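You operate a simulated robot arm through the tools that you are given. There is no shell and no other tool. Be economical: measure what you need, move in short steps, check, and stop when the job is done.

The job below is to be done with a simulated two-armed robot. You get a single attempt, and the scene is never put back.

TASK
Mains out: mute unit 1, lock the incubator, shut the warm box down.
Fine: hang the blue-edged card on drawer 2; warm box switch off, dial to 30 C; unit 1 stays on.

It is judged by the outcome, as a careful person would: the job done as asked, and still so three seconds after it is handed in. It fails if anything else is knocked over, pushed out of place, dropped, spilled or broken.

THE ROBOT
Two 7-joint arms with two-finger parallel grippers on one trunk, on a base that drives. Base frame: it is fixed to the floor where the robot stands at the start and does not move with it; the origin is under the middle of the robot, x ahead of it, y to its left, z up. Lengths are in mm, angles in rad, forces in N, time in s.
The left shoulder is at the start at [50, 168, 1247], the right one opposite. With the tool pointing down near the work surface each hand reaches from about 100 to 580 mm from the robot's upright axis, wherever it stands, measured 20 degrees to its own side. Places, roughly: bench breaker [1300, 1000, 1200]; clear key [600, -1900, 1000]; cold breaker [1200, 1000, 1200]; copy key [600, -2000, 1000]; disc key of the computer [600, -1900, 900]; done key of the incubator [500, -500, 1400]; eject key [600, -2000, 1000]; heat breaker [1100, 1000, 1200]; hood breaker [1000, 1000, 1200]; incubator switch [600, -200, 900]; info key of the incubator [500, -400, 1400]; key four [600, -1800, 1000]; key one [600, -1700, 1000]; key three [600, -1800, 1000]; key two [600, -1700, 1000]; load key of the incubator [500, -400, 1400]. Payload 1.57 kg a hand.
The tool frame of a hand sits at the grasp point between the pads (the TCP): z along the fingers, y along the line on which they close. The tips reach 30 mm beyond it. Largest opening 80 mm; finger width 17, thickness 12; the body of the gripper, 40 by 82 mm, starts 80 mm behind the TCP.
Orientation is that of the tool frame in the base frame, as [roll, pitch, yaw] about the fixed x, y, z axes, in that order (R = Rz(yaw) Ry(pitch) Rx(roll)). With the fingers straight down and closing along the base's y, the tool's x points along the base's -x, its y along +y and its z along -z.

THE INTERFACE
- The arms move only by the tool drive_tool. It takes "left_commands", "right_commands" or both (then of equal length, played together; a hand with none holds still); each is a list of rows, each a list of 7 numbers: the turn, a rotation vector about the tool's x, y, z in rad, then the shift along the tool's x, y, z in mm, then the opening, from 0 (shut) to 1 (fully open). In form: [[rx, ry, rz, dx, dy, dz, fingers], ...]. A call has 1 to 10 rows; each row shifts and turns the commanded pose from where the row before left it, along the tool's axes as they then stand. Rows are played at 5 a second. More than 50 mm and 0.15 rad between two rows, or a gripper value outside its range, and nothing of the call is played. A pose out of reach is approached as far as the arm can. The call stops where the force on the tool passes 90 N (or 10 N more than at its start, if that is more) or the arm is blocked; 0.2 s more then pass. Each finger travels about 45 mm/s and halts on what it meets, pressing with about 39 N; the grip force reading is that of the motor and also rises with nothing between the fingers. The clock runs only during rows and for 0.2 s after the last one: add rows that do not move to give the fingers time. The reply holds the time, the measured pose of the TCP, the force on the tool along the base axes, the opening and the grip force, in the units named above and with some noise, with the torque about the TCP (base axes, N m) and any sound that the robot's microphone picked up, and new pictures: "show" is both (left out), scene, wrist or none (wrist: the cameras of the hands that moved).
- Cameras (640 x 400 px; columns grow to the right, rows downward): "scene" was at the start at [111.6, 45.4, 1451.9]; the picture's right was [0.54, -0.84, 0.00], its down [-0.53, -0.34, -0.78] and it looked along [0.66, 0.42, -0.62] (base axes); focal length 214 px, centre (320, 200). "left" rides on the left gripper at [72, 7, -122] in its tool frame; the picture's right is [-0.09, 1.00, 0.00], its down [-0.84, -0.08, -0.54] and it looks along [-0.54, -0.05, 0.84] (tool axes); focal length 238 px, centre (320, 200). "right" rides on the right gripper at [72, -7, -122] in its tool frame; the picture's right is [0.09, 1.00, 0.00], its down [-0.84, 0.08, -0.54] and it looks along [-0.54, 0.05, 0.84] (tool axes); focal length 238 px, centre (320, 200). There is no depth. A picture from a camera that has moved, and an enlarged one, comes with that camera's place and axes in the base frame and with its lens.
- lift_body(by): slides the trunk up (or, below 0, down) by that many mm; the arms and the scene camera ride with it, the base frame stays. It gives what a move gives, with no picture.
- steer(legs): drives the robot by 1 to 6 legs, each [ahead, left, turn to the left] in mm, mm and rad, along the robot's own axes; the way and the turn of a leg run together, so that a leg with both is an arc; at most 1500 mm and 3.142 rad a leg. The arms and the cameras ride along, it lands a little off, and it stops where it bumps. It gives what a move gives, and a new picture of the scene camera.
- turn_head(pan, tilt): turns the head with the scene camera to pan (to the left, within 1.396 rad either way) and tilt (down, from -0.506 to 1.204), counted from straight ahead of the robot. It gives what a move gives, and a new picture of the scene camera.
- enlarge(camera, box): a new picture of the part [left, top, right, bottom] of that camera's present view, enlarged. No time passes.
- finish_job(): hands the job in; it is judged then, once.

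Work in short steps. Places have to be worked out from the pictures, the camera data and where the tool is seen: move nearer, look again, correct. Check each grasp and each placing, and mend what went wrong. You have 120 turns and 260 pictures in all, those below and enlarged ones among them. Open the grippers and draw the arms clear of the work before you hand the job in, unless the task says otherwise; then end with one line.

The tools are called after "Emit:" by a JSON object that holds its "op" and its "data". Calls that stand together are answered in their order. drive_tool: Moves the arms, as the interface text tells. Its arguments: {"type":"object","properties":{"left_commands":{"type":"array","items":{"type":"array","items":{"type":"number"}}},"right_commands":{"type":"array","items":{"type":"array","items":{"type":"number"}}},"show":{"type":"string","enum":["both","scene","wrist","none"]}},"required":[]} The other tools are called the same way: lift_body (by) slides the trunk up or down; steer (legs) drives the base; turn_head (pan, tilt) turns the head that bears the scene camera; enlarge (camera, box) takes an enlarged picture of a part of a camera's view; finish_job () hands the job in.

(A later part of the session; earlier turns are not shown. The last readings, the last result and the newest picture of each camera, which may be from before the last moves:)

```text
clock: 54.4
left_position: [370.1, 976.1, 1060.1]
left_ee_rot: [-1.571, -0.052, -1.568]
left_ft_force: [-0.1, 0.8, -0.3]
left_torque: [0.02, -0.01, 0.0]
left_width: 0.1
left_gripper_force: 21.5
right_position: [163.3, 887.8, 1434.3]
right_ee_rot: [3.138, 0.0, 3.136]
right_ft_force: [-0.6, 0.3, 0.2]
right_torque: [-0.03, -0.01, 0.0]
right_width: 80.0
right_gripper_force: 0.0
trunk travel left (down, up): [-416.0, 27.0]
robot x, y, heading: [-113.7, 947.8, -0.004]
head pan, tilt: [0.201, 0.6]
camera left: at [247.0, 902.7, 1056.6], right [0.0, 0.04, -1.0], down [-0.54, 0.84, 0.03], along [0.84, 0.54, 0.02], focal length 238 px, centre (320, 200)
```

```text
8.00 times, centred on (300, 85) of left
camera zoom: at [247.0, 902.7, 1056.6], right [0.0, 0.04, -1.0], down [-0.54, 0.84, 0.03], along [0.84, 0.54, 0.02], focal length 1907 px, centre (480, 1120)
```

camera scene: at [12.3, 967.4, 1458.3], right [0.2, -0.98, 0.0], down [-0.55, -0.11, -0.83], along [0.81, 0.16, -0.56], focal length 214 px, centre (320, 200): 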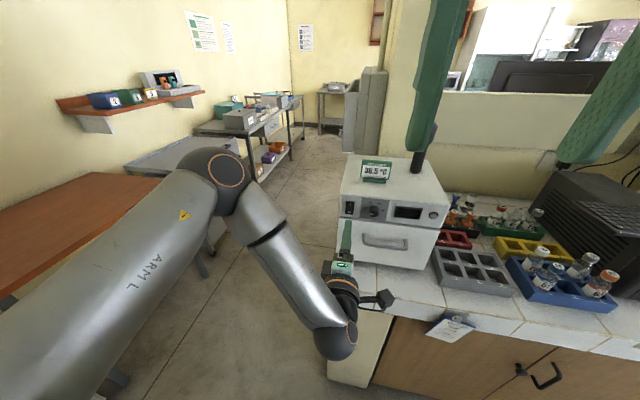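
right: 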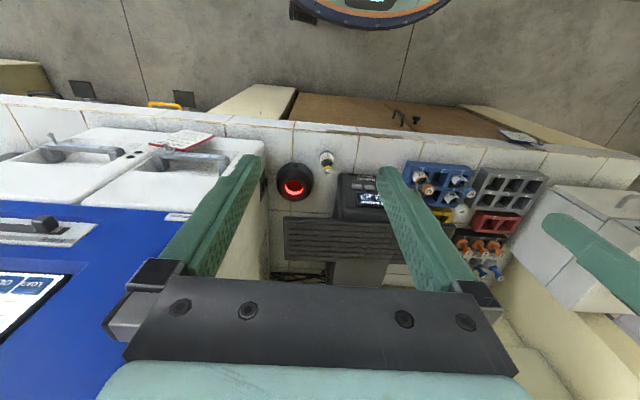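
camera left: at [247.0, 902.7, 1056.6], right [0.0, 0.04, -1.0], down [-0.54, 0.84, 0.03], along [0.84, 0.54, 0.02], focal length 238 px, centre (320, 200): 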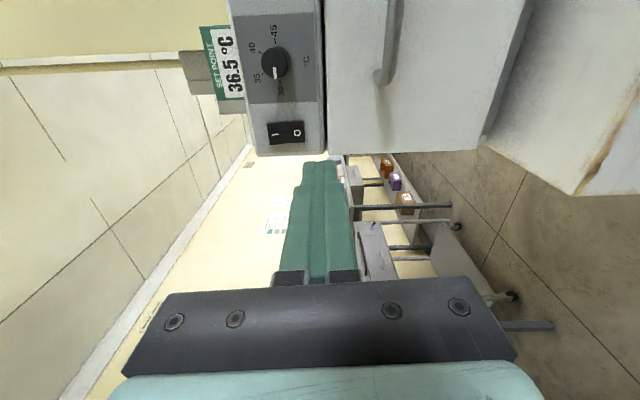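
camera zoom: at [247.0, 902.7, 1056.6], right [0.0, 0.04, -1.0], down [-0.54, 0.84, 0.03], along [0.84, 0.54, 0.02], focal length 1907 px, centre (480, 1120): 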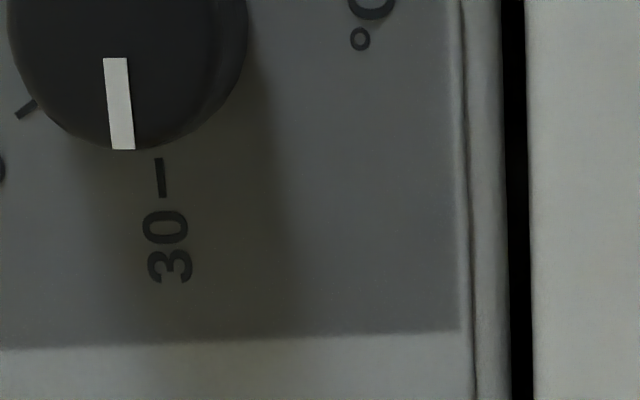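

Warm box: switch off, dial 30. Now for the card: drive right and lower the trunk so the left wrist camera sees the card from the side.

Emit:
{"op": "steer", "data": {"legs": [[-60, 0, 0], [0, -345, 0]]}}

Emit:
{"op": "lift_body", "data": {"by": -200}}

Emit:
{"op": "drive_tool", "data": {"left_commands": [[0, 0, 0, 0, 0, 0, 1], [0, 0, 0, 0, 0, 0, 1], [0, 0, 0, 0, 0, 0, 1]], "show": "both"}}

```text
clock: 58.6
left_position: [308.0, 620.3, 1059.8]
left_ee_rot: [-1.573, -0.054, -1.58]
left_ft_force: [0.5, 0.0, 0.0]
left_torque: [-0.01, -0.01, 0.01]
left_width: 0.0
left_gripper_force: 21.4
right_position: [100.4, 534.6, 1432.9]
right_ee_rot: [3.139, -0.001, 3.126]
right_ft_force: [0.1, 0.0, 0.8]
right_torque: [0.0, -0.03, -0.01]
right_width: 79.9
right_gripper_force: 0.1
trunk travel left (down, up): [-416.0, 27.0]
robot x, y, heading: [-178.9, 604.8, -0.011]
head pan, tilt: [0.201, 0.6]
camera scene: at [-50.2, 616.2, 1458.3], right [0.19, -0.98, 0.0], down [-0.56, -0.11, -0.83], along [0.81, 0.15, -0.56], focal length 214 px, centre (320, 200)
```

scene: 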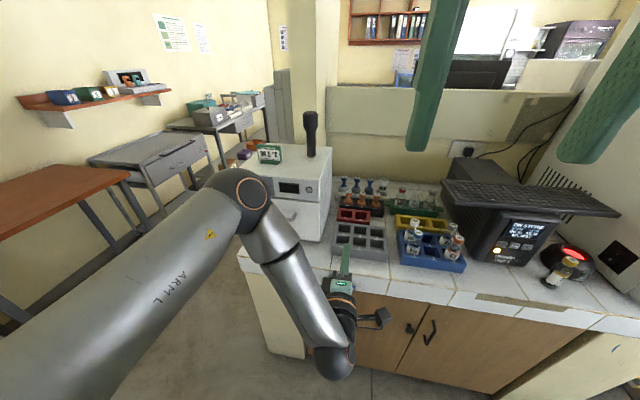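

```text
clock: 60.8
left_position: [306.9, 621.1, 859.6]
left_ee_rot: [-1.571, -0.052, -1.579]
left_ft_force: [-0.3, -0.3, -0.5]
left_torque: [-0.03, 0.01, 0.02]
left_width: 0.0
left_gripper_force: 21.4
right_position: [101.1, 535.0, 1232.5]
right_ee_rot: [3.137, 0.001, 3.126]
right_ft_force: [1.4, 0.0, -0.5]
right_torque: [-0.06, 0.02, -0.04]
right_width: 80.1
right_gripper_force: 0.0
trunk travel left (down, up): [-216.0, 227.0]
robot x, y, heading: [-176.4, 603.7, -0.013]
head pan, tilt: [0.201, 0.6]
```

```text
clock: 61.6
left_position: [306.9, 621.3, 860.3]
left_ee_rot: [-1.571, -0.053, -1.581]
left_ft_force: [0.4, -0.3, -0.3]
left_torque: [0.01, -0.02, 0.0]
left_width: 67.9
left_gripper_force: 0.1
right_position: [100.9, 534.6, 1233.3]
right_ee_rot: [3.137, -0.002, 3.125]
right_ft_force: [0.1, -0.1, 0.3]
right_torque: [0.01, 0.02, -0.04]
right_width: 79.8
right_gripper_force: 0.1
trunk travel left (down, up): [-216.0, 227.0]
robot x, y, heading: [-174.5, 600.9, -0.015]
head pan, tilt: [0.201, 0.6]
camera scene: at [-50.2, 616.4, 1258.3], right [0.19, -0.98, 0.0], down [-0.56, -0.11, -0.83], along [0.81, 0.15, -0.56], focal length 214 px, centre (320, 200)
camera left: at [184.2, 549.9, 856.3], right [0.0, 0.04, -1.0], down [-0.54, 0.84, 0.03], along [0.84, 0.53, 0.02], focal length 238 px, centre (320, 200)
```

scene: 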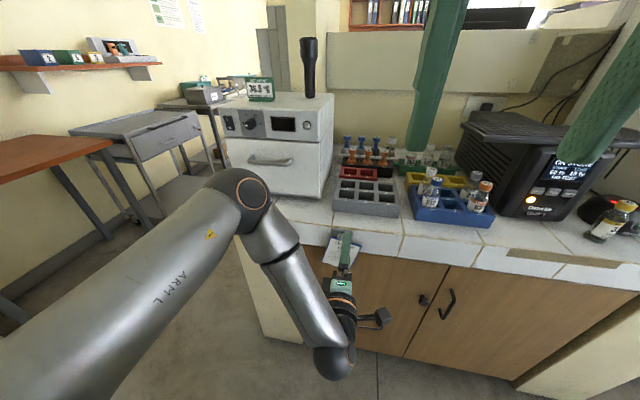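
left: 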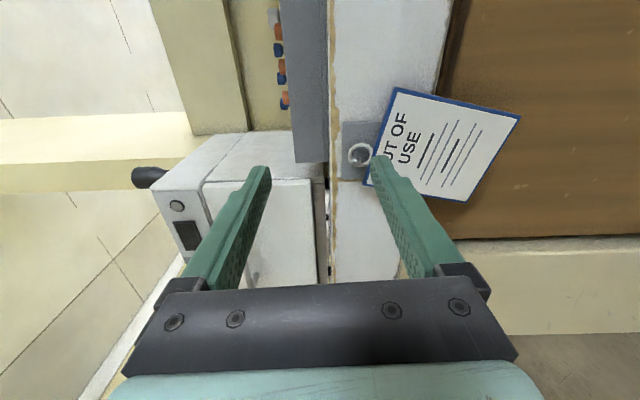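

I move the hand right ~100 mm to see the card more from the side, and enlarge.

Emit:
{"op": "drive_tool", "data": {"left_commands": [[0, 0, 0, 48, 5, 0, 1], [0, 0, 0, 48, 5, 0, 1]], "show": "none"}}

Emit:
{"op": "enlarge", "data": {"camera": "left", "box": [300, 60, 540, 260]}}

Emit:
{"op": "enlarge", "data": {"camera": "scene", "box": [300, 220, 400, 290]}}

```text
clock: 62.2
left_position: [306.7, 522.5, 855.0]
left_ee_rot: [-1.573, -0.053, -1.577]
left_ft_force: [-0.1, 0.4, -0.2]
left_torque: [0.0, -0.01, 0.0]
left_width: 80.0
left_gripper_force: 0.0
right_position: [101.0, 534.6, 1233.6]
right_ee_rot: [3.137, -0.002, 3.125]
right_ft_force: [0.6, -0.6, 0.0]
right_torque: [-0.01, -0.03, -0.02]
right_width: 79.7
right_gripper_force: 0.0
trunk travel left (down, up): [-216.0, 227.0]
robot x, y, heading: [-176.8, 603.3, -0.012]
head pan, tilt: [0.201, 0.6]
```

```text
2.00 times, centred on (420, 160) of left
camera zoom: at [184.3, 452.1, 850.2], right [0.0, 0.04, -1.0], down [-0.54, 0.84, 0.04], along [0.84, 0.54, 0.02], focal length 477 px, centre (120, 280)
```

zoom: 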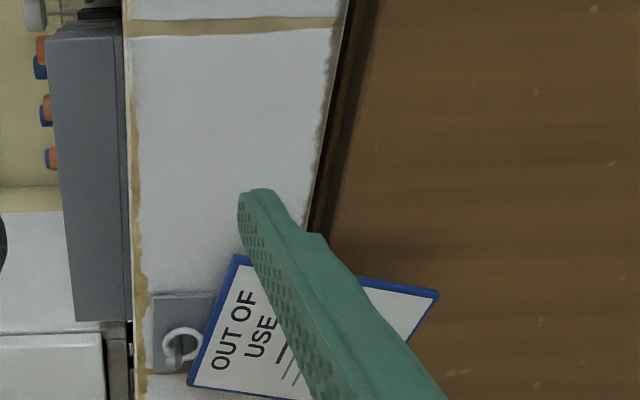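

```text
5.71 times, centred on (350, 255) of scene
camera zoom: at [-50.2, 616.0, 1258.3], right [0.19, -0.98, 0.0], down [-0.56, -0.11, -0.83], along [0.81, 0.15, -0.56], focal length 1226 px, centre (149, -114)
```

zoom: 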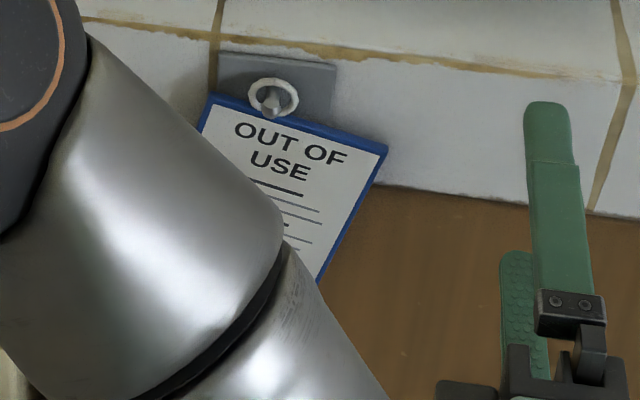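

Best plan: grip the ring at its two sides (fingers closing along y, peg between them) with the tool level. I roll the hand so the camera comes on top, moving back to be clear, and see whether it's reachable.

Emit:
{"op": "drive_tool", "data": {"left_commands": [[0, 0, -0.145, 0, 0, 0, 1], [0, 0, -0.145, 0, 0, 0, 1], [0, 0, -0.145, 0, 0, 0, 1], [0, 0, -0.145, 0, 0, 0, 1], [0, 0, -0.145, 0, 0, 0, 1], [0, 0, -0.145, 0, 0, 0, 1], [0, 0, -0.145, 0, 0, 0, 1], [0, 0, -0.145, 0, 0, 0, 1], [0, 0, -0.145, 0, 0, 0, 1], [0, 0, -0.145, 0, 0, 0, 1]], "show": "wrist"}}

```text
clock: 64.4
left_position: [306.3, 524.2, 855.3]
left_ee_rot: [-1.595, -1.505, -1.556]
left_ft_force: [-0.2, 0.2, 0.5]
left_torque: [0.02, -0.04, -0.05]
left_width: 80.0
left_gripper_force: 0.0
right_position: [102.0, 533.3, 1234.0]
right_ee_rot: [3.137, -0.001, 3.125]
right_ft_force: [0.2, 0.3, -0.5]
right_torque: [-0.01, 0.01, 0.02]
right_width: 80.1
right_gripper_force: 0.1
trunk travel left (down, up): [-216.0, 227.0]
robot x, y, heading: [-175.2, 596.8, -0.011]
head pan, tilt: [0.201, 0.6]
camera left: at [184.0, 514.3, 925.7], right [-0.01, -0.99, -0.16], down [-0.54, 0.14, -0.83], along [0.84, 0.08, -0.54], focal length 238 px, centre (320, 200)
```

left: 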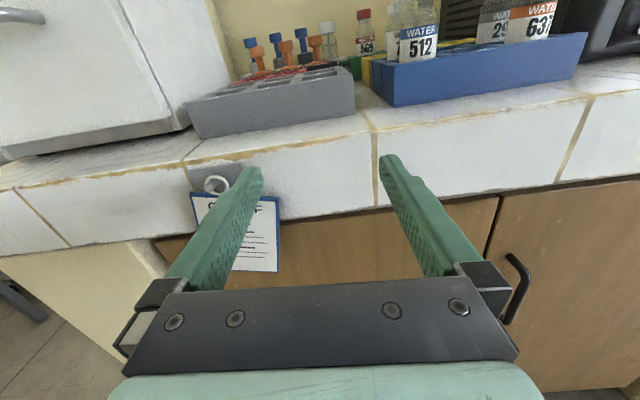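

Works well, upright view. Ring seen consistent with [393, 637, 829]. Centre the hand on it.

Emit:
{"op": "drive_tool", "data": {"left_commands": [[0, 0, -0.066, -8, -38, 0, 1], [0, 0, 0, -9, -38, 0, 1], [0, 0, 0, -9, -37, 0, 0.8]], "show": "wrist"}}

Emit:
{"op": "enlarge", "data": {"camera": "left", "box": [240, 110, 400, 210]}}

```text
clock: 65.2
left_position: [306.3, 628.8, 835.9]
left_ee_rot: [-2.766, -1.566, -0.379]
left_ft_force: [-0.5, -0.5, -0.6]
left_torque: [0.0, -0.01, 0.02]
left_width: 63.9
left_gripper_force: 0.0
left hand out of reach, approached as far as the arm can: row 3
right_position: [99.1, 534.3, 1235.1]
right_ee_rot: [3.137, 0.0, 3.125]
right_ft_force: [1.0, -0.9, 1.0]
right_torque: [0.0, -0.01, 0.0]
right_width: 80.1
right_gripper_force: 0.1
trunk travel left (down, up): [-216.0, 227.0]
robot x, y, heading: [-177.3, 599.1, -0.015]
head pan, tilt: [0.201, 0.6]
camera left: at [183.7, 623.0, 907.7], right [0.0, -1.0, -0.09], down [-0.55, 0.08, -0.83], along [0.84, 0.05, -0.54], focal length 238 px, centre (320, 200)
```

left: 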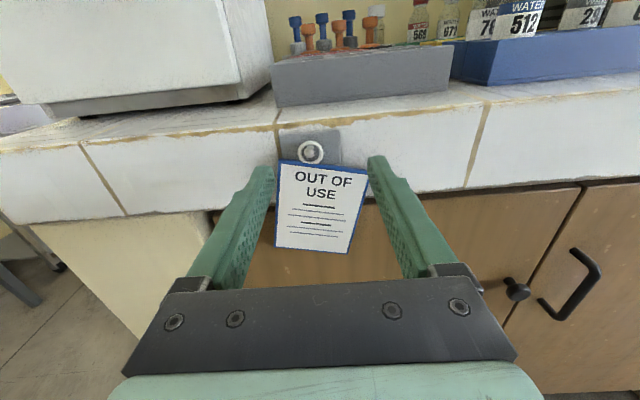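

```text
4.00 times, centred on (320, 160) of left
camera zoom: at [183.7, 623.0, 907.7], right [0.0, -1.0, -0.09], down [-0.55, 0.08, -0.83], along [0.84, 0.05, -0.54], focal length 953 px, centre (320, 360)
```

zoom: 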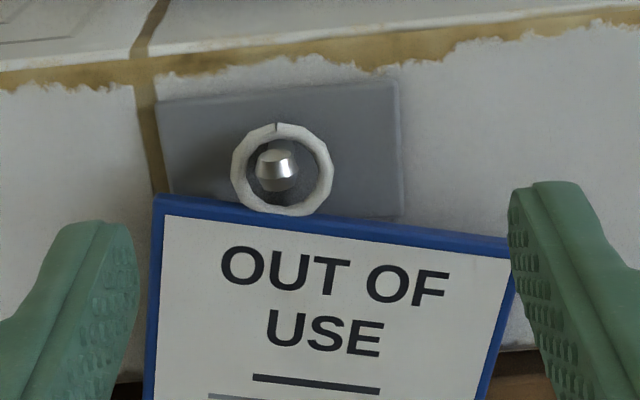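

Very good view: ring ≈[402, 640, 822], card tilted ~13° (its left corner higher). I drive left 50 for reach, roll the tool +0.2 to match, and align at z≈826.

Emit:
{"op": "steer", "data": {"legs": [[0, 50, 0.012]]}}

Emit:
{"op": "drive_tool", "data": {"left_commands": [[0, 0, 0.1, 0, 20, 0, 0.6], [0, 0, 0.1, 0, 15, 0, 0.6]], "show": "wrist"}}

```text
clock: 66.3
left_position: [304.4, 681.7, 836.4]
left_ee_rot: [-2.733, -1.566, -0.4]
left_ft_force: [0.6, 0.0, -0.1]
left_torque: [0.0, 0.0, -0.05]
left_width: 64.0
left_gripper_force: 0.0
right_position: [102.0, 586.0, 1234.4]
right_ee_rot: [3.138, -0.001, 3.138]
right_ft_force: [0.3, 0.1, 1.0]
right_torque: [-0.01, -0.02, -0.01]
right_width: 80.3
right_gripper_force: 0.0
trunk travel left (down, up): [-216.0, 227.0]
robot x, y, heading: [-171.4, 645.8, -0.004]
head pan, tilt: [0.201, 0.6]
camera scene: at [-50.0, 666.0, 1258.3], right [0.2, -0.98, 0.0], down [-0.55, -0.11, -0.83], along [0.81, 0.16, -0.56], focal length 214 px, centre (320, 200)
```

scene: 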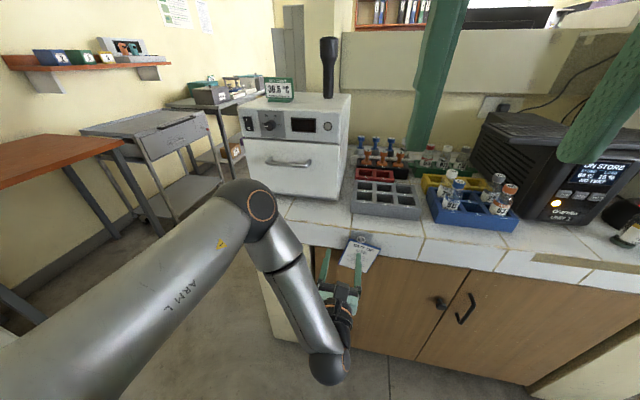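

```text
clock: 66.9
left_position: [308.0, 647.7, 833.7]
left_ee_rot: [-1.593, -1.366, -1.541]
left_ft_force: [-0.8, 0.2, 0.2]
left_torque: [0.0, 0.02, 0.02]
left_width: 48.0
left_gripper_force: 0.0
right_position: [101.5, 584.6, 1233.0]
right_ee_rot: [3.138, -0.002, 3.136]
right_ft_force: [-0.2, 0.5, -0.9]
right_torque: [0.01, 0.0, -0.01]
right_width: 79.8
right_gripper_force: 0.1
trunk travel left (down, up): [-216.0, 227.0]
robot x, y, heading: [-176.8, 648.2, -0.001]
head pan, tilt: [0.201, 0.6]
camera left: at [185.4, 625.2, 902.8], right [0.01, -0.96, -0.29], down [-0.55, 0.24, -0.8], along [0.84, 0.16, -0.52], focal length 238 px, centre (320, 200)
```

left: 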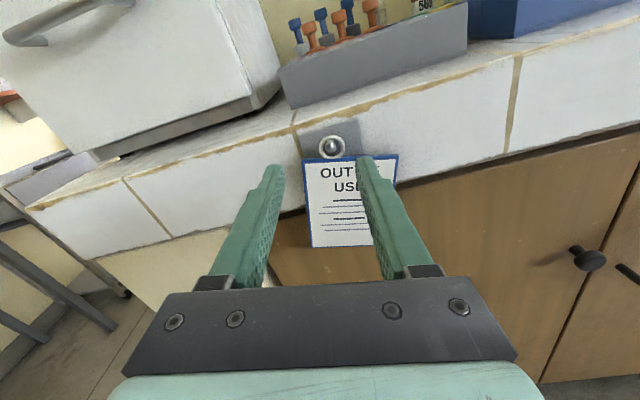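

Ring again at [402, 640, 823]. Correct the lateral offset and advance to tips just short of the ring.

Emit:
{"op": "drive_tool", "data": {"left_commands": [[0, 0, 0, -8, 9.5, 0, 0.6], [0, 0, 0, 0, 0, 22, 0.6], [0, 0, 0, 0, 0, 22, 0.6]], "show": "wrist"}}

Emit:
{"op": "enlarge", "data": {"camera": "left", "box": [240, 110, 400, 210]}}

```text
clock: 67.7
left_position: [348.7, 639.7, 826.0]
left_ee_rot: [-1.595, -1.369, -1.539]
left_ft_force: [0.6, -0.1, 0.1]
left_torque: [0.01, 0.03, 0.0]
left_width: 48.1
left_gripper_force: 0.0
right_position: [101.1, 584.9, 1233.8]
right_ee_rot: [3.137, -0.001, 3.138]
right_ft_force: [-0.6, 0.2, 0.5]
right_torque: [0.01, 0.0, -0.01]
right_width: 79.8
right_gripper_force: 0.0
trunk travel left (down, up): [-216.0, 227.0]
robot x, y, heading: [-176.4, 648.4, 0.0]
head pan, tilt: [0.201, 0.6]
camera left: at [227.0, 617.9, 893.8], right [0.01, -0.96, -0.29], down [-0.55, 0.24, -0.8], along [0.84, 0.16, -0.52], focal length 238 px, centre (320, 200)
```

left: 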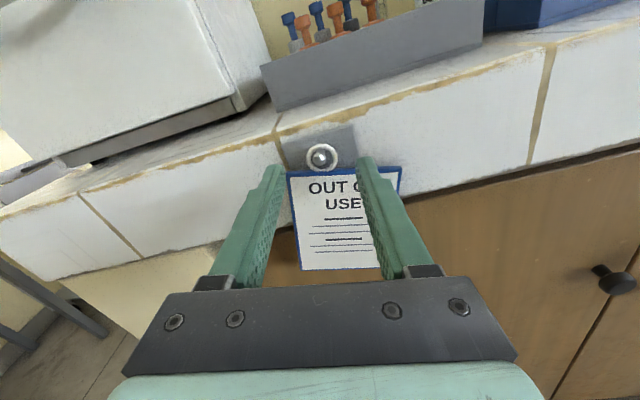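

```text
4.00 times, centred on (320, 160) of left
camera zoom: at [227.0, 617.9, 893.8], right [0.01, -0.96, -0.29], down [-0.55, 0.24, -0.8], along [0.84, 0.16, -0.52], focal length 953 px, centre (320, 360)
```

zoom: 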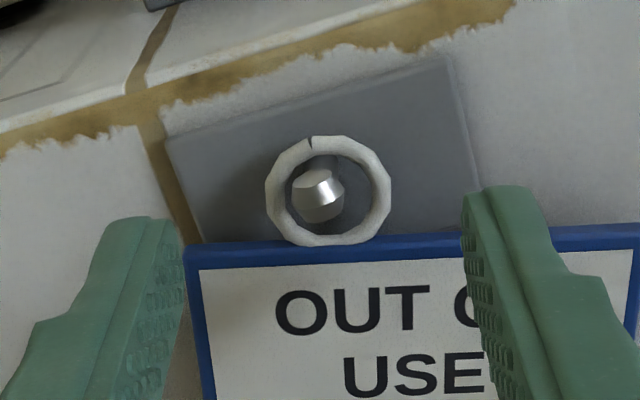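

Well aligned. Advance 18 mm and look.

Emit:
{"op": "drive_tool", "data": {"left_commands": [[0, 0, 0, 1, 0, 9, 0.6], [0, 0, 0, 0, 0, 9, 0.6]], "show": "none"}}

Emit:
{"op": "enlarge", "data": {"camera": "left", "box": [240, 110, 400, 210]}}

```text
clock: 68.3
left_position: [368.4, 638.2, 823.9]
left_ee_rot: [-1.596, -1.368, -1.54]
left_ft_force: [-0.3, 1.0, 0.2]
left_torque: [-0.01, -0.01, 0.01]
left_width: 47.7
left_gripper_force: 0.1
right_position: [101.9, 583.7, 1233.0]
right_ee_rot: [3.14, -0.001, 3.139]
right_ft_force: [-0.3, -0.7, -0.5]
right_torque: [0.0, 0.03, 0.01]
right_width: 80.3
right_gripper_force: 0.0
trunk travel left (down, up): [-216.0, 227.0]
robot x, y, heading: [-175.7, 649.2, -0.001]
head pan, tilt: [0.201, 0.6]
```

```text
4.00 times, centred on (320, 160) of left
camera zoom: at [246.0, 618.0, 893.5], right [0.0, -0.96, -0.29], down [-0.55, 0.24, -0.8], along [0.84, 0.16, -0.52], focal length 953 px, centre (320, 360)
```

zoom: 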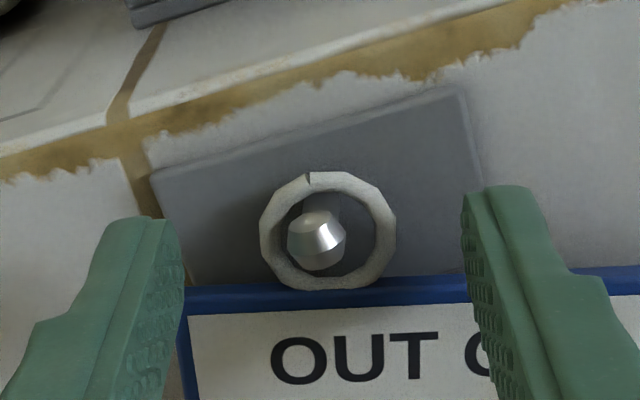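

Tips level with the ring now (ring x≈401). Advance 10 mm more.

Emit:
{"op": "drive_tool", "data": {"left_commands": [[0, 0, 0, 0, 0, 5, 0.6], [0, 0, 0, 0, 0, 5, 0.6]], "show": "none"}}

Emit:
{"op": "enlarge", "data": {"camera": "left", "box": [240, 110, 400, 210]}}

```text
clock: 68.9
left_position: [378.2, 639.8, 825.8]
left_ee_rot: [-1.593, -1.367, -1.542]
left_ft_force: [-0.4, -1.1, -0.7]
left_torque: [-0.04, -0.02, -0.01]
left_width: 47.9
left_gripper_force: 0.1
right_position: [101.7, 584.9, 1233.1]
right_ee_rot: [3.137, -0.002, 3.139]
right_ft_force: [0.0, -0.1, 0.3]
right_torque: [-0.01, 0.01, -0.01]
right_width: 80.0
right_gripper_force: 0.1
trunk travel left (down, up): [-216.0, 227.0]
robot x, y, heading: [-176.8, 647.7, -0.004]
head pan, tilt: [0.201, 0.6]
```

```text
4.00 times, centred on (320, 160) of left
camera zoom: at [256.4, 617.7, 893.6], right [0.01, -0.96, -0.29], down [-0.55, 0.24, -0.8], along [0.84, 0.16, -0.52], focal length 953 px, centre (320, 360)
```

zoom: 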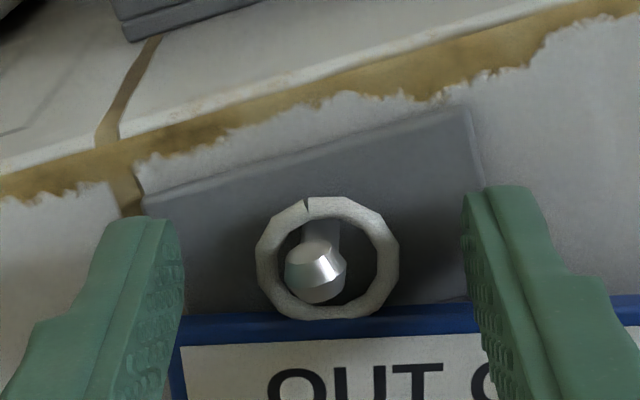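

Ring is well inside. Advance 2 mm and close slowly.

Emit:
{"op": "drive_tool", "data": {"left_commands": [[0, 0, 0, 0, -1, 2, 0.45], [0, 0, 0, 0, 0, 0, 0.3], [0, 0, 0, 0, 0, 0, 0.2], [0, 0, 0, 0, 0, 0, 0.1], [0, 0, 0, 0, 0, 0, 0.1]], "show": "none"}}

Emit:
{"op": "enlarge", "data": {"camera": "left", "box": [240, 110, 400, 210]}}

```text
clock: 70.1
left_position: [380.0, 640.5, 825.4]
left_ee_rot: [-1.593, -1.369, -1.543]
left_ft_force: [0.6, 0.3, -0.8]
left_torque: [0.01, 0.03, -0.01]
left_width: 23.2
left_gripper_force: 36.0
right_position: [102.3, 585.2, 1233.9]
right_ee_rot: [3.136, -0.002, 3.138]
right_ft_force: [0.1, 0.3, 0.1]
right_torque: [0.01, -0.01, 0.03]
right_width: 79.8
right_gripper_force: 0.1
trunk travel left (down, up): [-216.0, 227.0]
robot x, y, heading: [-175.4, 645.2, 0.001]
head pan, tilt: [0.201, 0.6]
```

```text
4.00 times, centred on (320, 160) of left
camera zoom: at [258.4, 618.5, 894.0], right [0.01, -0.96, -0.29], down [-0.55, 0.24, -0.8], along [0.84, 0.16, -0.52], focal length 953 px, centre (320, 360)
```

zoom: 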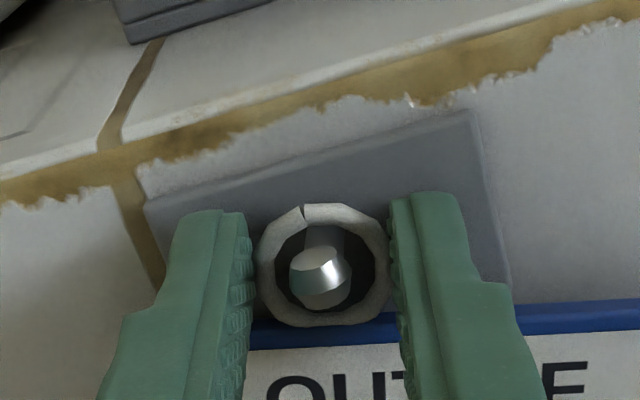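

Ring held (23 mm). Lift 4 mm to centre it on the peg, then draw out 10 mm at first, watching force.

Emit:
{"op": "drive_tool", "data": {"left_commands": [[0, 0, 0, 4, 0, 0, 0.1], [0, 0, 0, 0, 0, -5, 0.1], [0, 0, 0, 1, 0, -5, 0.1]], "show": "none"}}

Emit:
{"op": "enlarge", "data": {"camera": "left", "box": [240, 110, 400, 210]}}

```text
clock: 70.9
left_position: [370.8, 638.5, 830.0]
left_ee_rot: [-1.596, -1.368, -1.541]
left_ft_force: [-0.8, -0.1, -0.4]
left_torque: [0.0, -0.01, 0.01]
left_width: 23.3
left_gripper_force: 35.7
right_position: [101.5, 584.1, 1233.7]
right_ee_rot: [3.138, -0.001, 3.137]
right_ft_force: [0.5, -0.1, -0.6]
right_torque: [0.02, -0.01, -0.03]
right_width: 79.9
right_gripper_force: 0.0
trunk travel left (down, up): [-216.0, 227.0]
robot x, y, heading: [-176.3, 649.4, -0.004]
head pan, tilt: [0.201, 0.6]
```

```text
4.00 times, centred on (320, 160) of left
camera zoom: at [248.1, 616.6, 898.9], right [0.01, -0.96, -0.29], down [-0.55, 0.24, -0.8], along [0.84, 0.16, -0.52], focal length 953 px, centre (320, 360)
```

zoom: 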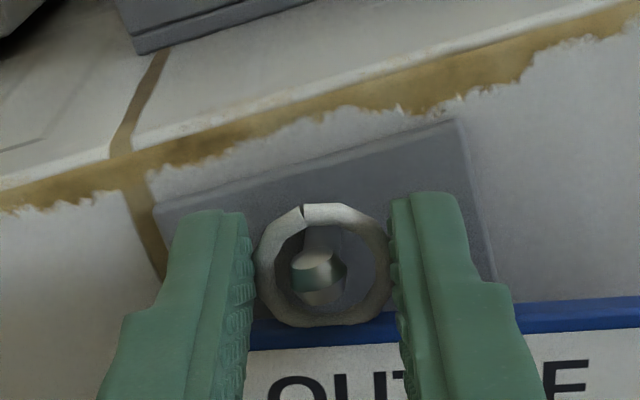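

No force. Continue out 14 mm with a slight rise.

Emit:
{"op": "drive_tool", "data": {"left_commands": [[0, 0, 0, 1, 0, -6, 0.1], [0, 0, 0, 1, 0, -6, 0.1]], "show": "none"}}

Emit:
{"op": "enlarge", "data": {"camera": "left", "box": [240, 110, 400, 210]}}

```text
clock: 71.5
left_position: [357.3, 638.0, 831.8]
left_ee_rot: [-1.592, -1.369, -1.543]
left_ft_force: [-0.6, -0.2, -0.3]
left_torque: [-0.01, 0.04, 0.0]
left_width: 23.0
left_gripper_force: 35.8
right_position: [102.0, 585.5, 1234.7]
right_ee_rot: [3.138, -0.001, 3.138]
right_ft_force: [0.1, -1.1, -0.7]
right_torque: [-0.02, 0.0, 0.02]
right_width: 80.0
right_gripper_force: 0.0
trunk travel left (down, up): [-216.0, 227.0]
robot x, y, heading: [-175.4, 648.9, -0.001]
head pan, tilt: [0.201, 0.6]
```

```text
4.00 times, centred on (320, 160) of left
camera zoom: at [236.2, 616.3, 900.9], right [0.01, -0.96, -0.29], down [-0.55, 0.24, -0.8], along [0.84, 0.16, -0.52], focal length 953 px, centre (320, 360)
```

zoom: 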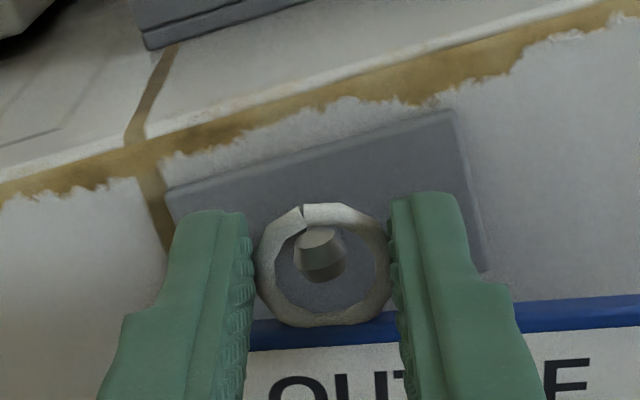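

Peg tip is leaving the ring. Pull straight back 45 mm more and check.

Emit:
{"op": "drive_tool", "data": {"left_commands": [[0, 0, 0, 1, 0, -8, 0.1], [0, 0, 0, 1, 0, -12, 0.1], [0, 0, 0, 0, 0, -25, 0.1]], "show": "both"}}

```text
clock: 72.3
left_position: [312.8, 637.2, 836.3]
left_ee_rot: [-1.593, -1.368, -1.542]
left_ft_force: [-0.4, -0.6, -0.8]
left_torque: [0.02, -0.01, -0.01]
left_width: 23.0
left_gripper_force: 36.2
right_position: [101.7, 586.7, 1234.6]
right_ee_rot: [3.138, -0.001, 3.137]
right_ft_force: [-0.5, -0.3, -0.7]
right_torque: [0.01, 0.02, 0.0]
right_width: 80.1
right_gripper_force: 0.1
trunk travel left (down, up): [-216.0, 227.0]
robot x, y, heading: [-177.0, 646.5, -0.008]
head pan, tilt: [0.201, 0.6]
camera scene: at [-50.1, 665.7, 1258.3], right [0.2, -0.98, 0.0], down [-0.55, -0.11, -0.83], along [0.81, 0.16, -0.56], focal length 214 px, centre (320, 200)
camera left: at [191.3, 616.2, 903.8], right [0.01, -0.96, -0.29], down [-0.55, 0.24, -0.8], along [0.84, 0.16, -0.52], focal length 238 px, centre (320, 200)
```

scene: 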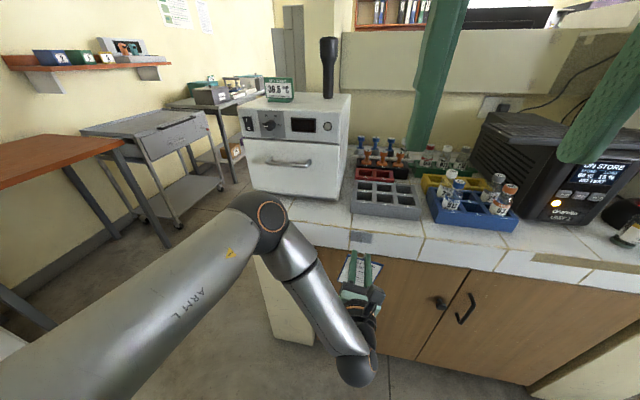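
left: 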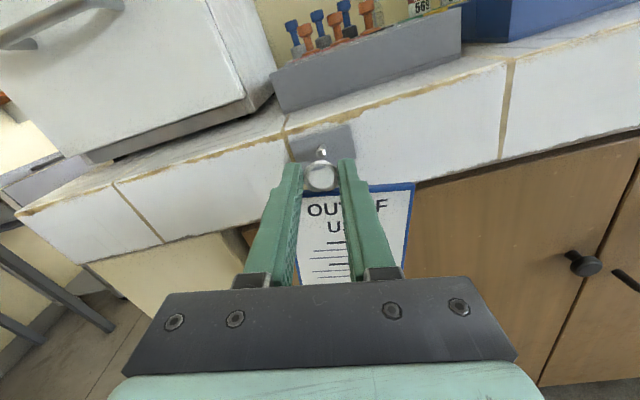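

The card is off the hook and held. Raise the trunk ~200, back off a little, and drive right toward drawer 2.

Emit:
{"op": "lift_body", "data": {"by": 200}}

Emit:
{"op": "steer", "data": {"legs": [[-90, 0, 0], [0, -1250, 0]]}}

Emit:
{"op": "drive_tool", "data": {"left_commands": [[0, 0, 0, 0, 0, 0, 0.1]], "show": "wrist"}}

```text
clock: 74.4
left_position: [312.6, 637.7, 1034.3]
left_ee_rot: [-1.593, -1.369, -1.541]
left_ft_force: [0.5, -0.8, -0.5]
left_torque: [-0.01, 0.01, 0.01]
left_width: 22.8
left_gripper_force: 35.4
right_position: [101.0, 585.1, 1433.7]
right_ee_rot: [3.139, -0.003, 3.137]
right_ft_force: [-0.1, 0.1, 0.3]
right_torque: [0.0, 0.01, 0.0]
right_width: 80.0
right_gripper_force: 0.1
trunk travel left (down, up): [-416.0, 27.0]
robot x, y, heading: [-178.9, 646.8, -0.001]
head pan, tilt: [0.201, 0.6]
```

```text
clock: 86.0
left_position: [191.9, -604.4, 1035.7]
left_ee_rot: [-1.594, -1.368, -1.596]
left_ft_force: [0.2, 0.7, -0.4]
left_torque: [0.0, 0.04, 0.01]
left_width: 21.6
left_gripper_force: 34.3
right_position: [-22.0, -645.2, 1434.1]
right_ee_rot: [3.139, -0.002, 3.083]
right_ft_force: [1.4, -0.8, -0.1]
right_torque: [-0.02, 0.04, -0.01]
right_width: 80.3
right_gripper_force: 0.1
trunk travel left (down, up): [-416.0, 27.0]
robot x, y, heading: [-299.2, -569.3, -0.053]
head pan, tilt: [0.201, 0.6]
camera scene: at [-169.6, -557.4, 1458.3], right [0.15, -0.99, 0.0], down [-0.56, -0.08, -0.83], along [0.82, 0.12, -0.56], focal length 214 px, centre (320, 200)
```

scene: 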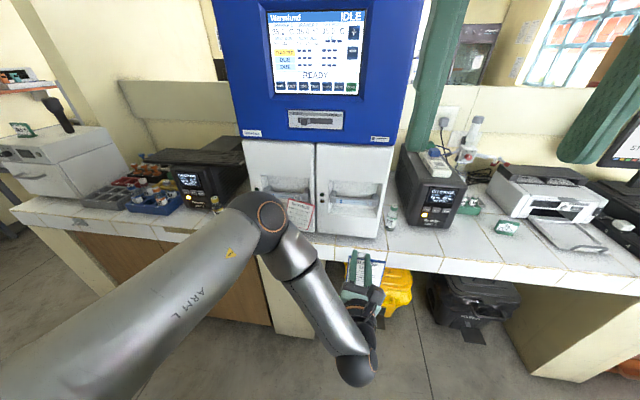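

```text
clock: 86.5
left_position: [191.7, -605.3, 1034.9]
left_ee_rot: [-1.595, -1.369, -1.592]
left_ft_force: [0.0, 0.3, 0.2]
left_torque: [0.01, 0.02, 0.03]
left_width: 22.0
left_gripper_force: 34.8
right_position: [-21.9, -645.8, 1433.6]
right_ee_rot: [3.139, -0.003, 3.085]
right_ft_force: [-0.5, 0.2, 0.5]
right_torque: [-0.02, -0.01, 0.0]
right_width: 80.0
right_gripper_force: 0.1
trunk travel left (down, up): [-416.0, 27.0]
robot x, y, heading: [-296.5, -568.1, -0.053]
head pan, tilt: [0.201, 0.6]
camera left: at [68.9, -619.6, 1103.7], right [-0.05, -0.96, -0.29], down [-0.53, 0.27, -0.8], along [0.84, 0.12, -0.52], focal length 238 px, centre (320, 200)
```

left: 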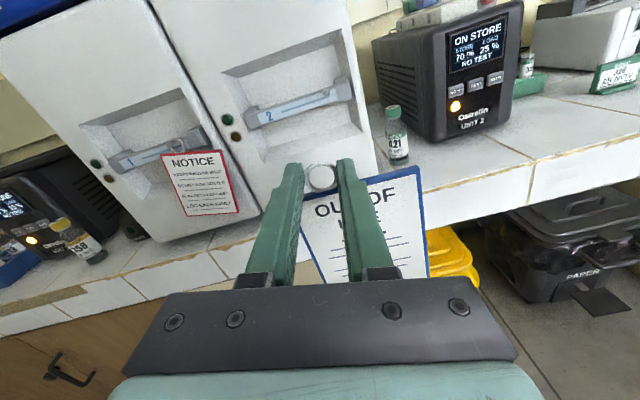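

Drawer 2's hook tip ≈[429, −653, 1040]. I straighten the heading and approach with the base, leaving ~90 mm.

Emit:
{"op": "steer", "data": {"legs": [[0, -75, 0.053], [110, 0, 0]]}}

Emit:
{"op": "drive_tool", "data": {"left_commands": [[0, 0, 0, 0, 0, 0, 0]], "show": "wrist"}}

Emit:
{"op": "enlarge", "data": {"camera": "left", "box": [240, 80, 400, 210]}}

```text
clock: 88.6
left_position: [301.0, -653.1, 1033.1]
left_ee_rot: [-1.599, -1.368, -1.538]
left_ft_force: [0.2, 0.6, -0.1]
left_torque: [-0.01, 0.01, 0.0]
left_width: 21.8
left_gripper_force: 34.4
right_position: [87.9, -705.3, 1434.5]
right_ee_rot: [3.138, -0.002, 3.136]
right_ft_force: [0.8, -0.2, -0.1]
right_torque: [-0.03, 0.07, 0.01]
right_width: 80.0
right_gripper_force: 0.0
trunk travel left (down, up): [-416.0, 27.0]
robot x, y, heading: [-189.4, -644.4, 0.001]
head pan, tilt: [0.201, 0.6]
camera scene: at [-63.0, -625.5, 1458.2], right [0.2, -0.98, 0.0], down [-0.55, -0.11, -0.82], along [0.81, 0.16, -0.57], focal length 214 px, centre (320, 200)
```

scene: 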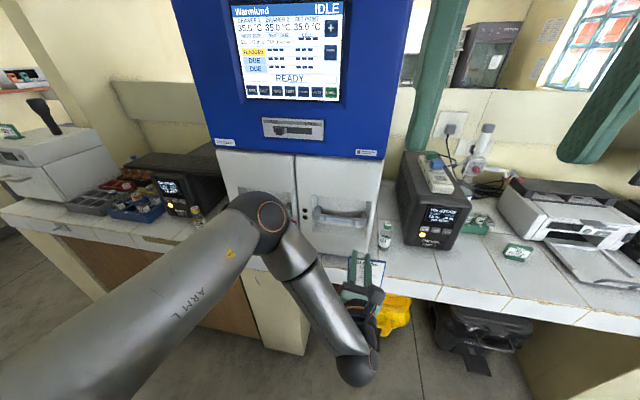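

```text
clock: 89.0
left_position: [299.5, -653.7, 1034.8]
left_ee_rot: [-1.596, -1.37, -1.54]
left_ft_force: [0.2, 0.8, -0.5]
left_torque: [-0.01, -0.03, -0.02]
left_width: 21.7
left_gripper_force: 34.6
right_position: [88.2, -706.6, 1434.1]
right_ee_rot: [3.137, 0.001, 3.137]
right_ft_force: [0.6, 0.4, 1.2]
right_torque: [0.02, -0.02, 0.03]
right_width: 79.8
right_gripper_force: 0.0
trunk travel left (down, up): [-416.0, 27.0]
robot x, y, heading: [-188.7, -640.5, -0.005]
head pan, tilt: [0.201, 0.6]
camera left: at [177.5, -675.3, 1103.7], right [0.0, -0.96, -0.29], down [-0.55, 0.24, -0.8], along [0.84, 0.16, -0.52], focal length 238 px, centre (320, 200)
```

left: 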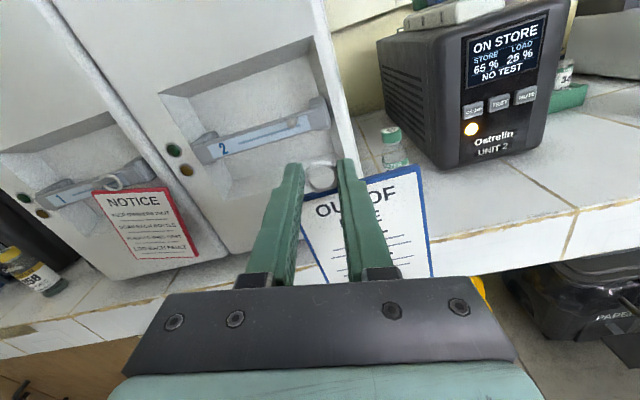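

```text
3.08 times, centred on (320, 145) of left
camera zoom: at [177.5, -675.3, 1103.7], right [0.0, -0.96, -0.29], down [-0.55, 0.24, -0.8], along [0.84, 0.16, -0.52], focal length 733 px, centre (320, 369)
```

zoom: 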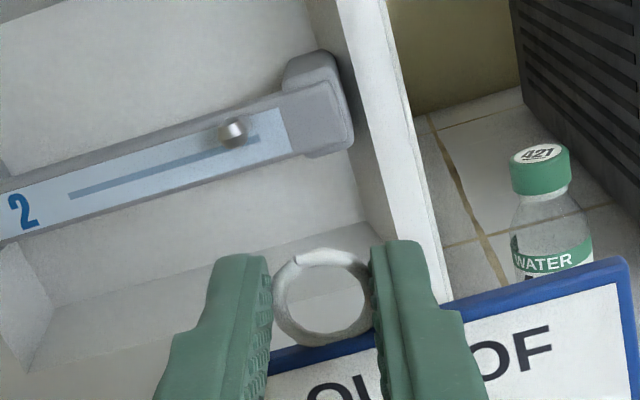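

The peg on handle 2 is at ≈[416, −629, 1049]; ring centre now at ≈[321, −653, 1033]. Shift the hand by +24 y, +16 z and advance 50.

Emit:
{"op": "drive_tool", "data": {"left_commands": [[0, 0, 0, 5.4, -13.5, 0, 0], [0, 0, 0, 5.4, -13.5, 0, 0], [0, 0, 0, 0, 0, 25, 0], [0, 0, 0, 0, 0, 25, 0]], "show": "wrist"}}

Emit:
{"op": "enlarge", "data": {"camera": "left", "box": [240, 110, 400, 210]}}

```text
clock: 90.0
left_position: [348.6, -629.8, 1049.8]
left_ee_rot: [-1.597, -1.369, -1.536]
left_ft_force: [-0.1, -0.3, 0.4]
left_torque: [0.0, 0.0, 0.0]
left_width: 21.5
left_gripper_force: 34.9
right_position: [87.0, -706.2, 1432.5]
right_ee_rot: [3.139, -0.005, 3.136]
right_ft_force: [0.2, -0.4, 0.4]
right_torque: [0.03, -0.02, -0.02]
right_width: 80.1
right_gripper_force: 0.1
trunk travel left (down, up): [-416.0, 27.0]
robot x, y, heading: [-188.0, -643.6, -0.0]
head pan, tilt: [0.201, 0.6]
camera left: at [226.5, -650.7, 1118.4], right [0.0, -0.96, -0.29], down [-0.55, 0.24, -0.8], along [0.84, 0.16, -0.52], focal length 238 px, centre (320, 200)
```

left: 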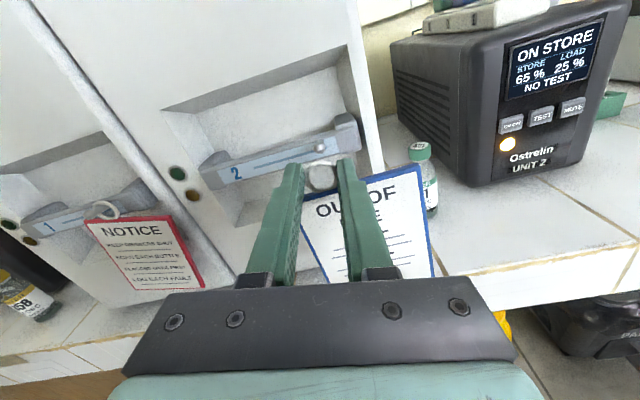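

```text
4.00 times, centred on (320, 160) of left
camera zoom: at [226.5, -650.7, 1118.4], right [0.0, -0.96, -0.29], down [-0.55, 0.24, -0.8], along [0.84, 0.16, -0.52], focal length 953 px, centre (320, 360)
```

zoom: 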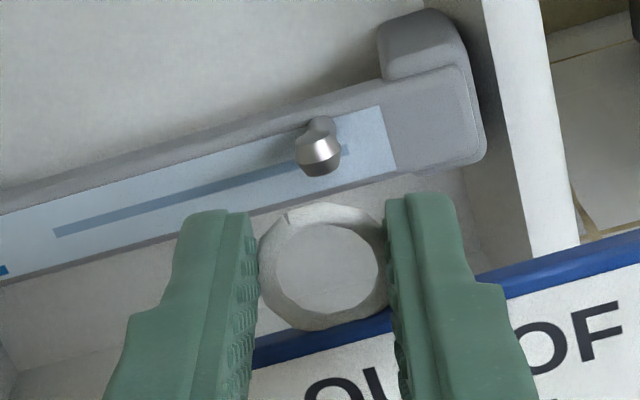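

The ring is aligned with the peg within ~1 mm. Advance 40 mm and check.

Emit:
{"op": "drive_tool", "data": {"left_commands": [[0, 0, 0, 0.5, 0, 20, 0], [0, 0, 0, 0.5, 0, 18, 0]], "show": "none"}}

Emit:
{"op": "enlarge", "data": {"camera": "left", "box": [240, 110, 400, 210]}}

```text
clock: 90.6
left_position: [386.9, -631.7, 1052.8]
left_ee_rot: [-1.6, -1.368, -1.534]
left_ft_force: [-0.3, 0.5, 0.3]
left_torque: [0.01, 0.03, -0.01]
left_width: 21.8
left_gripper_force: 34.7
right_position: [86.7, -706.8, 1433.8]
right_ee_rot: [3.139, 0.0, 3.138]
right_ft_force: [-0.7, -0.2, 0.3]
right_torque: [-0.04, 0.01, -0.02]
right_width: 79.9
right_gripper_force: 0.1
trunk travel left (down, up): [-416.0, 27.0]
robot x, y, heading: [-188.5, -641.5, 0.002]
head pan, tilt: [0.201, 0.6]
```

```text
4.00 times, centred on (320, 160) of left
camera zoom: at [264.6, -651.8, 1121.2], right [0.01, -0.96, -0.29], down [-0.55, 0.24, -0.8], along [0.84, 0.16, -0.52], focal length 953 px, centre (320, 360)
```

zoom: 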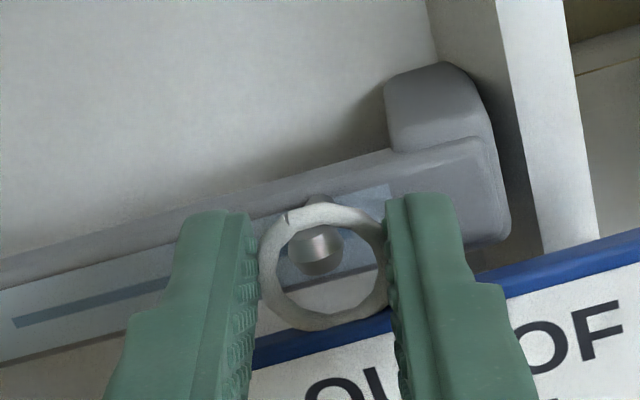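

The peg tip now shows inside the ring and converges to its centre. Advance 10 mm more.

Emit:
{"op": "drive_tool", "data": {"left_commands": [[0, 0, 0, 0, 0, 5, 0], [0, 0, 0, 0, 0, 5, 0]], "show": "none"}}

Emit:
{"op": "enlarge", "data": {"camera": "left", "box": [240, 110, 400, 210]}}

```text
clock: 91.2
left_position: [397.2, -630.2, 1053.0]
left_ee_rot: [-1.619, -1.368, -1.513]
left_ft_force: [0.1, -0.3, -0.8]
left_torque: [0.04, -0.02, 0.0]
left_width: 21.5
left_gripper_force: 34.4
right_position: [88.3, -705.2, 1433.7]
right_ee_rot: [3.138, 0.0, 3.137]
right_ft_force: [0.5, 0.0, -0.5]
right_torque: [-0.03, -0.02, -0.01]
right_width: 79.9
right_gripper_force: 0.0
trunk travel left (down, up): [-416.0, 27.0]
robot x, y, heading: [-188.2, -640.1, -0.004]
head pan, tilt: [0.201, 0.6]
```

```text
4.00 times, centred on (320, 160) of left
camera zoom: at [275.4, -652.0, 1122.4], right [0.01, -0.96, -0.29], down [-0.55, 0.24, -0.8], along [0.83, 0.17, -0.53], focal length 953 px, centre (320, 360)
```

zoom: 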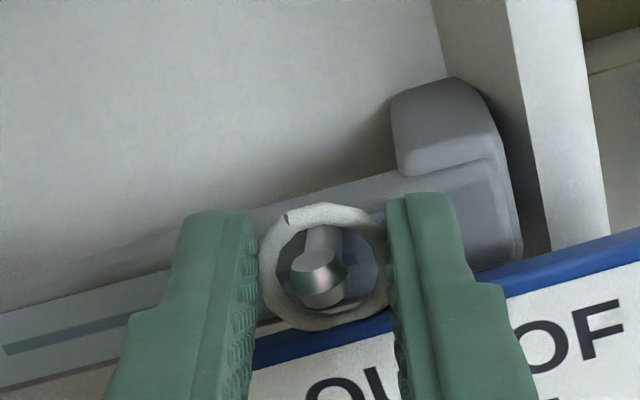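

The peg tip has passed through the ring. Advance a further 9 mm.

Emit:
{"op": "drive_tool", "data": {"left_commands": [[0, 0, 0, 0, 0, 5, 0], [0, 0, 0, 0, 0, 4, 0]], "show": "none"}}

Emit:
{"op": "enlarge", "data": {"camera": "left", "box": [240, 110, 400, 210]}}

```text
clock: 91.8
left_position: [405.6, -632.0, 1054.0]
left_ee_rot: [-1.615, -1.367, -1.515]
left_ft_force: [0.7, 0.2, 0.0]
left_torque: [-0.03, 0.02, -0.01]
left_width: 21.4
left_gripper_force: 34.6
left hand out of reach, approached as far as the arm can: row 1
right_position: [88.5, -705.4, 1434.2]
right_ee_rot: [3.138, 0.002, 3.136]
right_ft_force: [1.2, 0.6, -0.2]
right_torque: [-0.01, 0.0, -0.02]
right_width: 79.9
right_gripper_force: 0.0
trunk travel left (down, up): [-416.0, 27.0]
robot x, y, heading: [-190.0, -641.7, -0.003]
head pan, tilt: [0.201, 0.6]
```

```text
4.00 times, centred on (320, 160) of left
camera zoom: at [283.5, -654.1, 1123.8], right [0.01, -0.96, -0.29], down [-0.55, 0.24, -0.8], along [0.83, 0.17, -0.53], focal length 953 px, centre (320, 360)
```

zoom: 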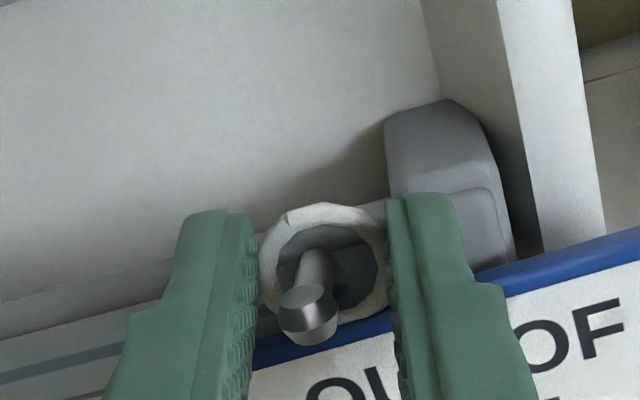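

Ring is ~11–13 mm onto the peg, similar to how it hung before. Lower 3 mm so it rests, open moderately.

Emit:
{"op": "drive_tool", "data": {"left_commands": [[0, 0, 0, -3, 0, 1, 0], [0, 0, 0, 0, 0, 0, 0.4], [0, 0, 0, 0, 0, 0, 0.45], [0, 0, 0, 0, 0, 0, 0.45], [0, 0, 0, 0, 0, 0, 0.45]], "show": "none"}}

Emit:
{"op": "enlarge", "data": {"camera": "left", "box": [240, 110, 400, 210]}}

```text
clock: 93.0
left_position: [405.8, -632.3, 1053.7]
left_ee_rot: [-1.617, -1.367, -1.51]
left_ft_force: [-1.0, 0.0, 0.8]
left_torque: [0.02, 0.03, 0.01]
left_width: 35.9
left_gripper_force: 0.0
left hand out of reach, approached as far as the arm can: row 1
right_position: [88.0, -705.6, 1434.5]
right_ee_rot: [3.138, -0.001, 3.135]
right_ft_force: [-0.1, 0.2, 0.6]
right_torque: [0.02, 0.01, 0.01]
right_width: 80.0
right_gripper_force: 0.3
trunk travel left (down, up): [-416.0, 27.0]
robot x, y, heading: [-189.6, -641.7, -0.002]
head pan, tilt: [0.201, 0.6]
```

```text
4.00 times, centred on (320, 160) of left
camera zoom: at [284.5, -654.9, 1122.8], right [0.01, -0.96, -0.29], down [-0.55, 0.24, -0.8], along [0.83, 0.17, -0.53], focal length 953 px, centre (320, 360)
```

zoom: 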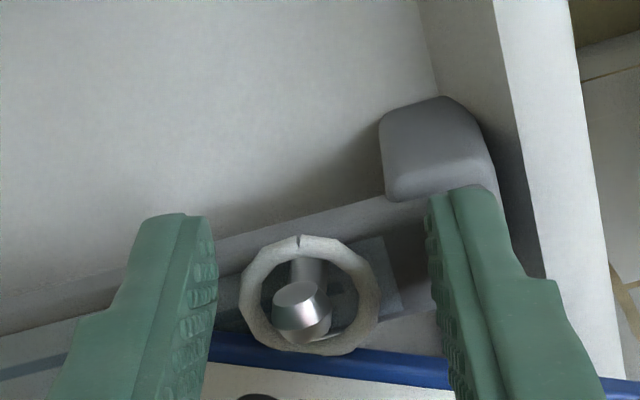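

The card hangs on the hook. Shift 2 mm left and retreat straight back, then view.

Emit:
{"op": "drive_tool", "data": {"left_commands": [[0, 0, 0, 0, -2, -8, 0.5], [0, 0, 0, 0, 0, -15, 0.6], [0, 0, 0, 0, 0, -30, 0.6], [0, 0, 0, 0, 0, -40, 0.6]], "show": "wrist"}}

Emit:
{"op": "enlarge", "data": {"camera": "left", "box": [240, 80, 400, 210]}}

```text
clock: 94.0
left_position: [314.2, -631.2, 1054.0]
left_ee_rot: [-1.59, -1.37, -1.545]
left_ft_force: [-0.5, 0.7, 0.7]
left_torque: [-0.01, 0.01, 0.02]
left_width: 48.2
left_gripper_force: 0.1
right_position: [87.6, -705.7, 1433.5]
right_ee_rot: [3.138, 0.0, 3.137]
right_ft_force: [0.7, 0.0, -0.1]
right_torque: [-0.01, -0.01, -0.02]
right_width: 79.8
right_gripper_force: 0.0
trunk travel left (down, up): [-416.0, 27.0]
robot x, y, heading: [-188.7, -642.4, 0.002]
head pan, tilt: [0.201, 0.6]
camera left: at [191.7, -651.4, 1122.6], right [0.0, -0.96, -0.29], down [-0.55, 0.24, -0.8], along [0.84, 0.16, -0.52], focal length 238 px, centre (320, 200)
```

left: 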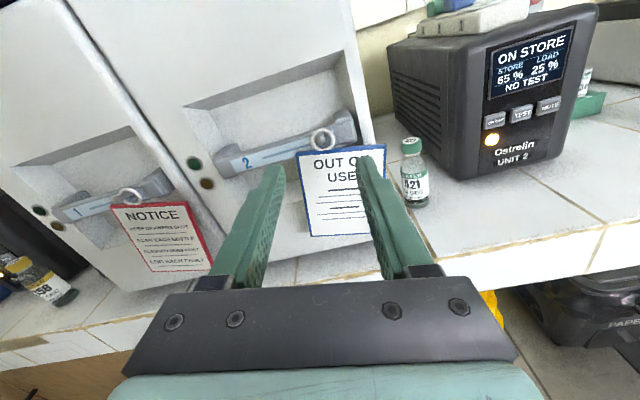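

```text
3.08 times, centred on (320, 145) of left
camera zoom: at [191.7, -651.4, 1122.6], right [0.0, -0.96, -0.29], down [-0.55, 0.24, -0.8], along [0.84, 0.16, -0.52], focal length 733 px, centre (320, 369)
```

zoom: 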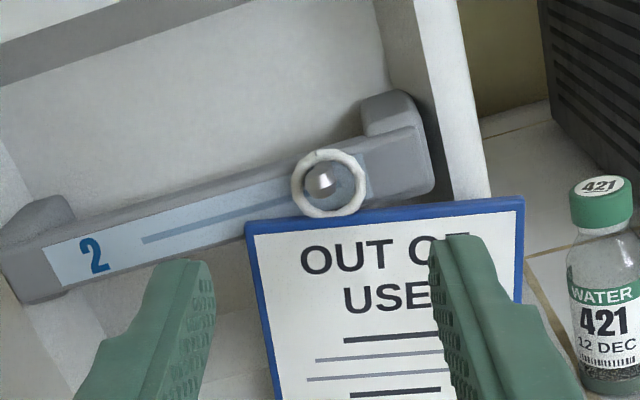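

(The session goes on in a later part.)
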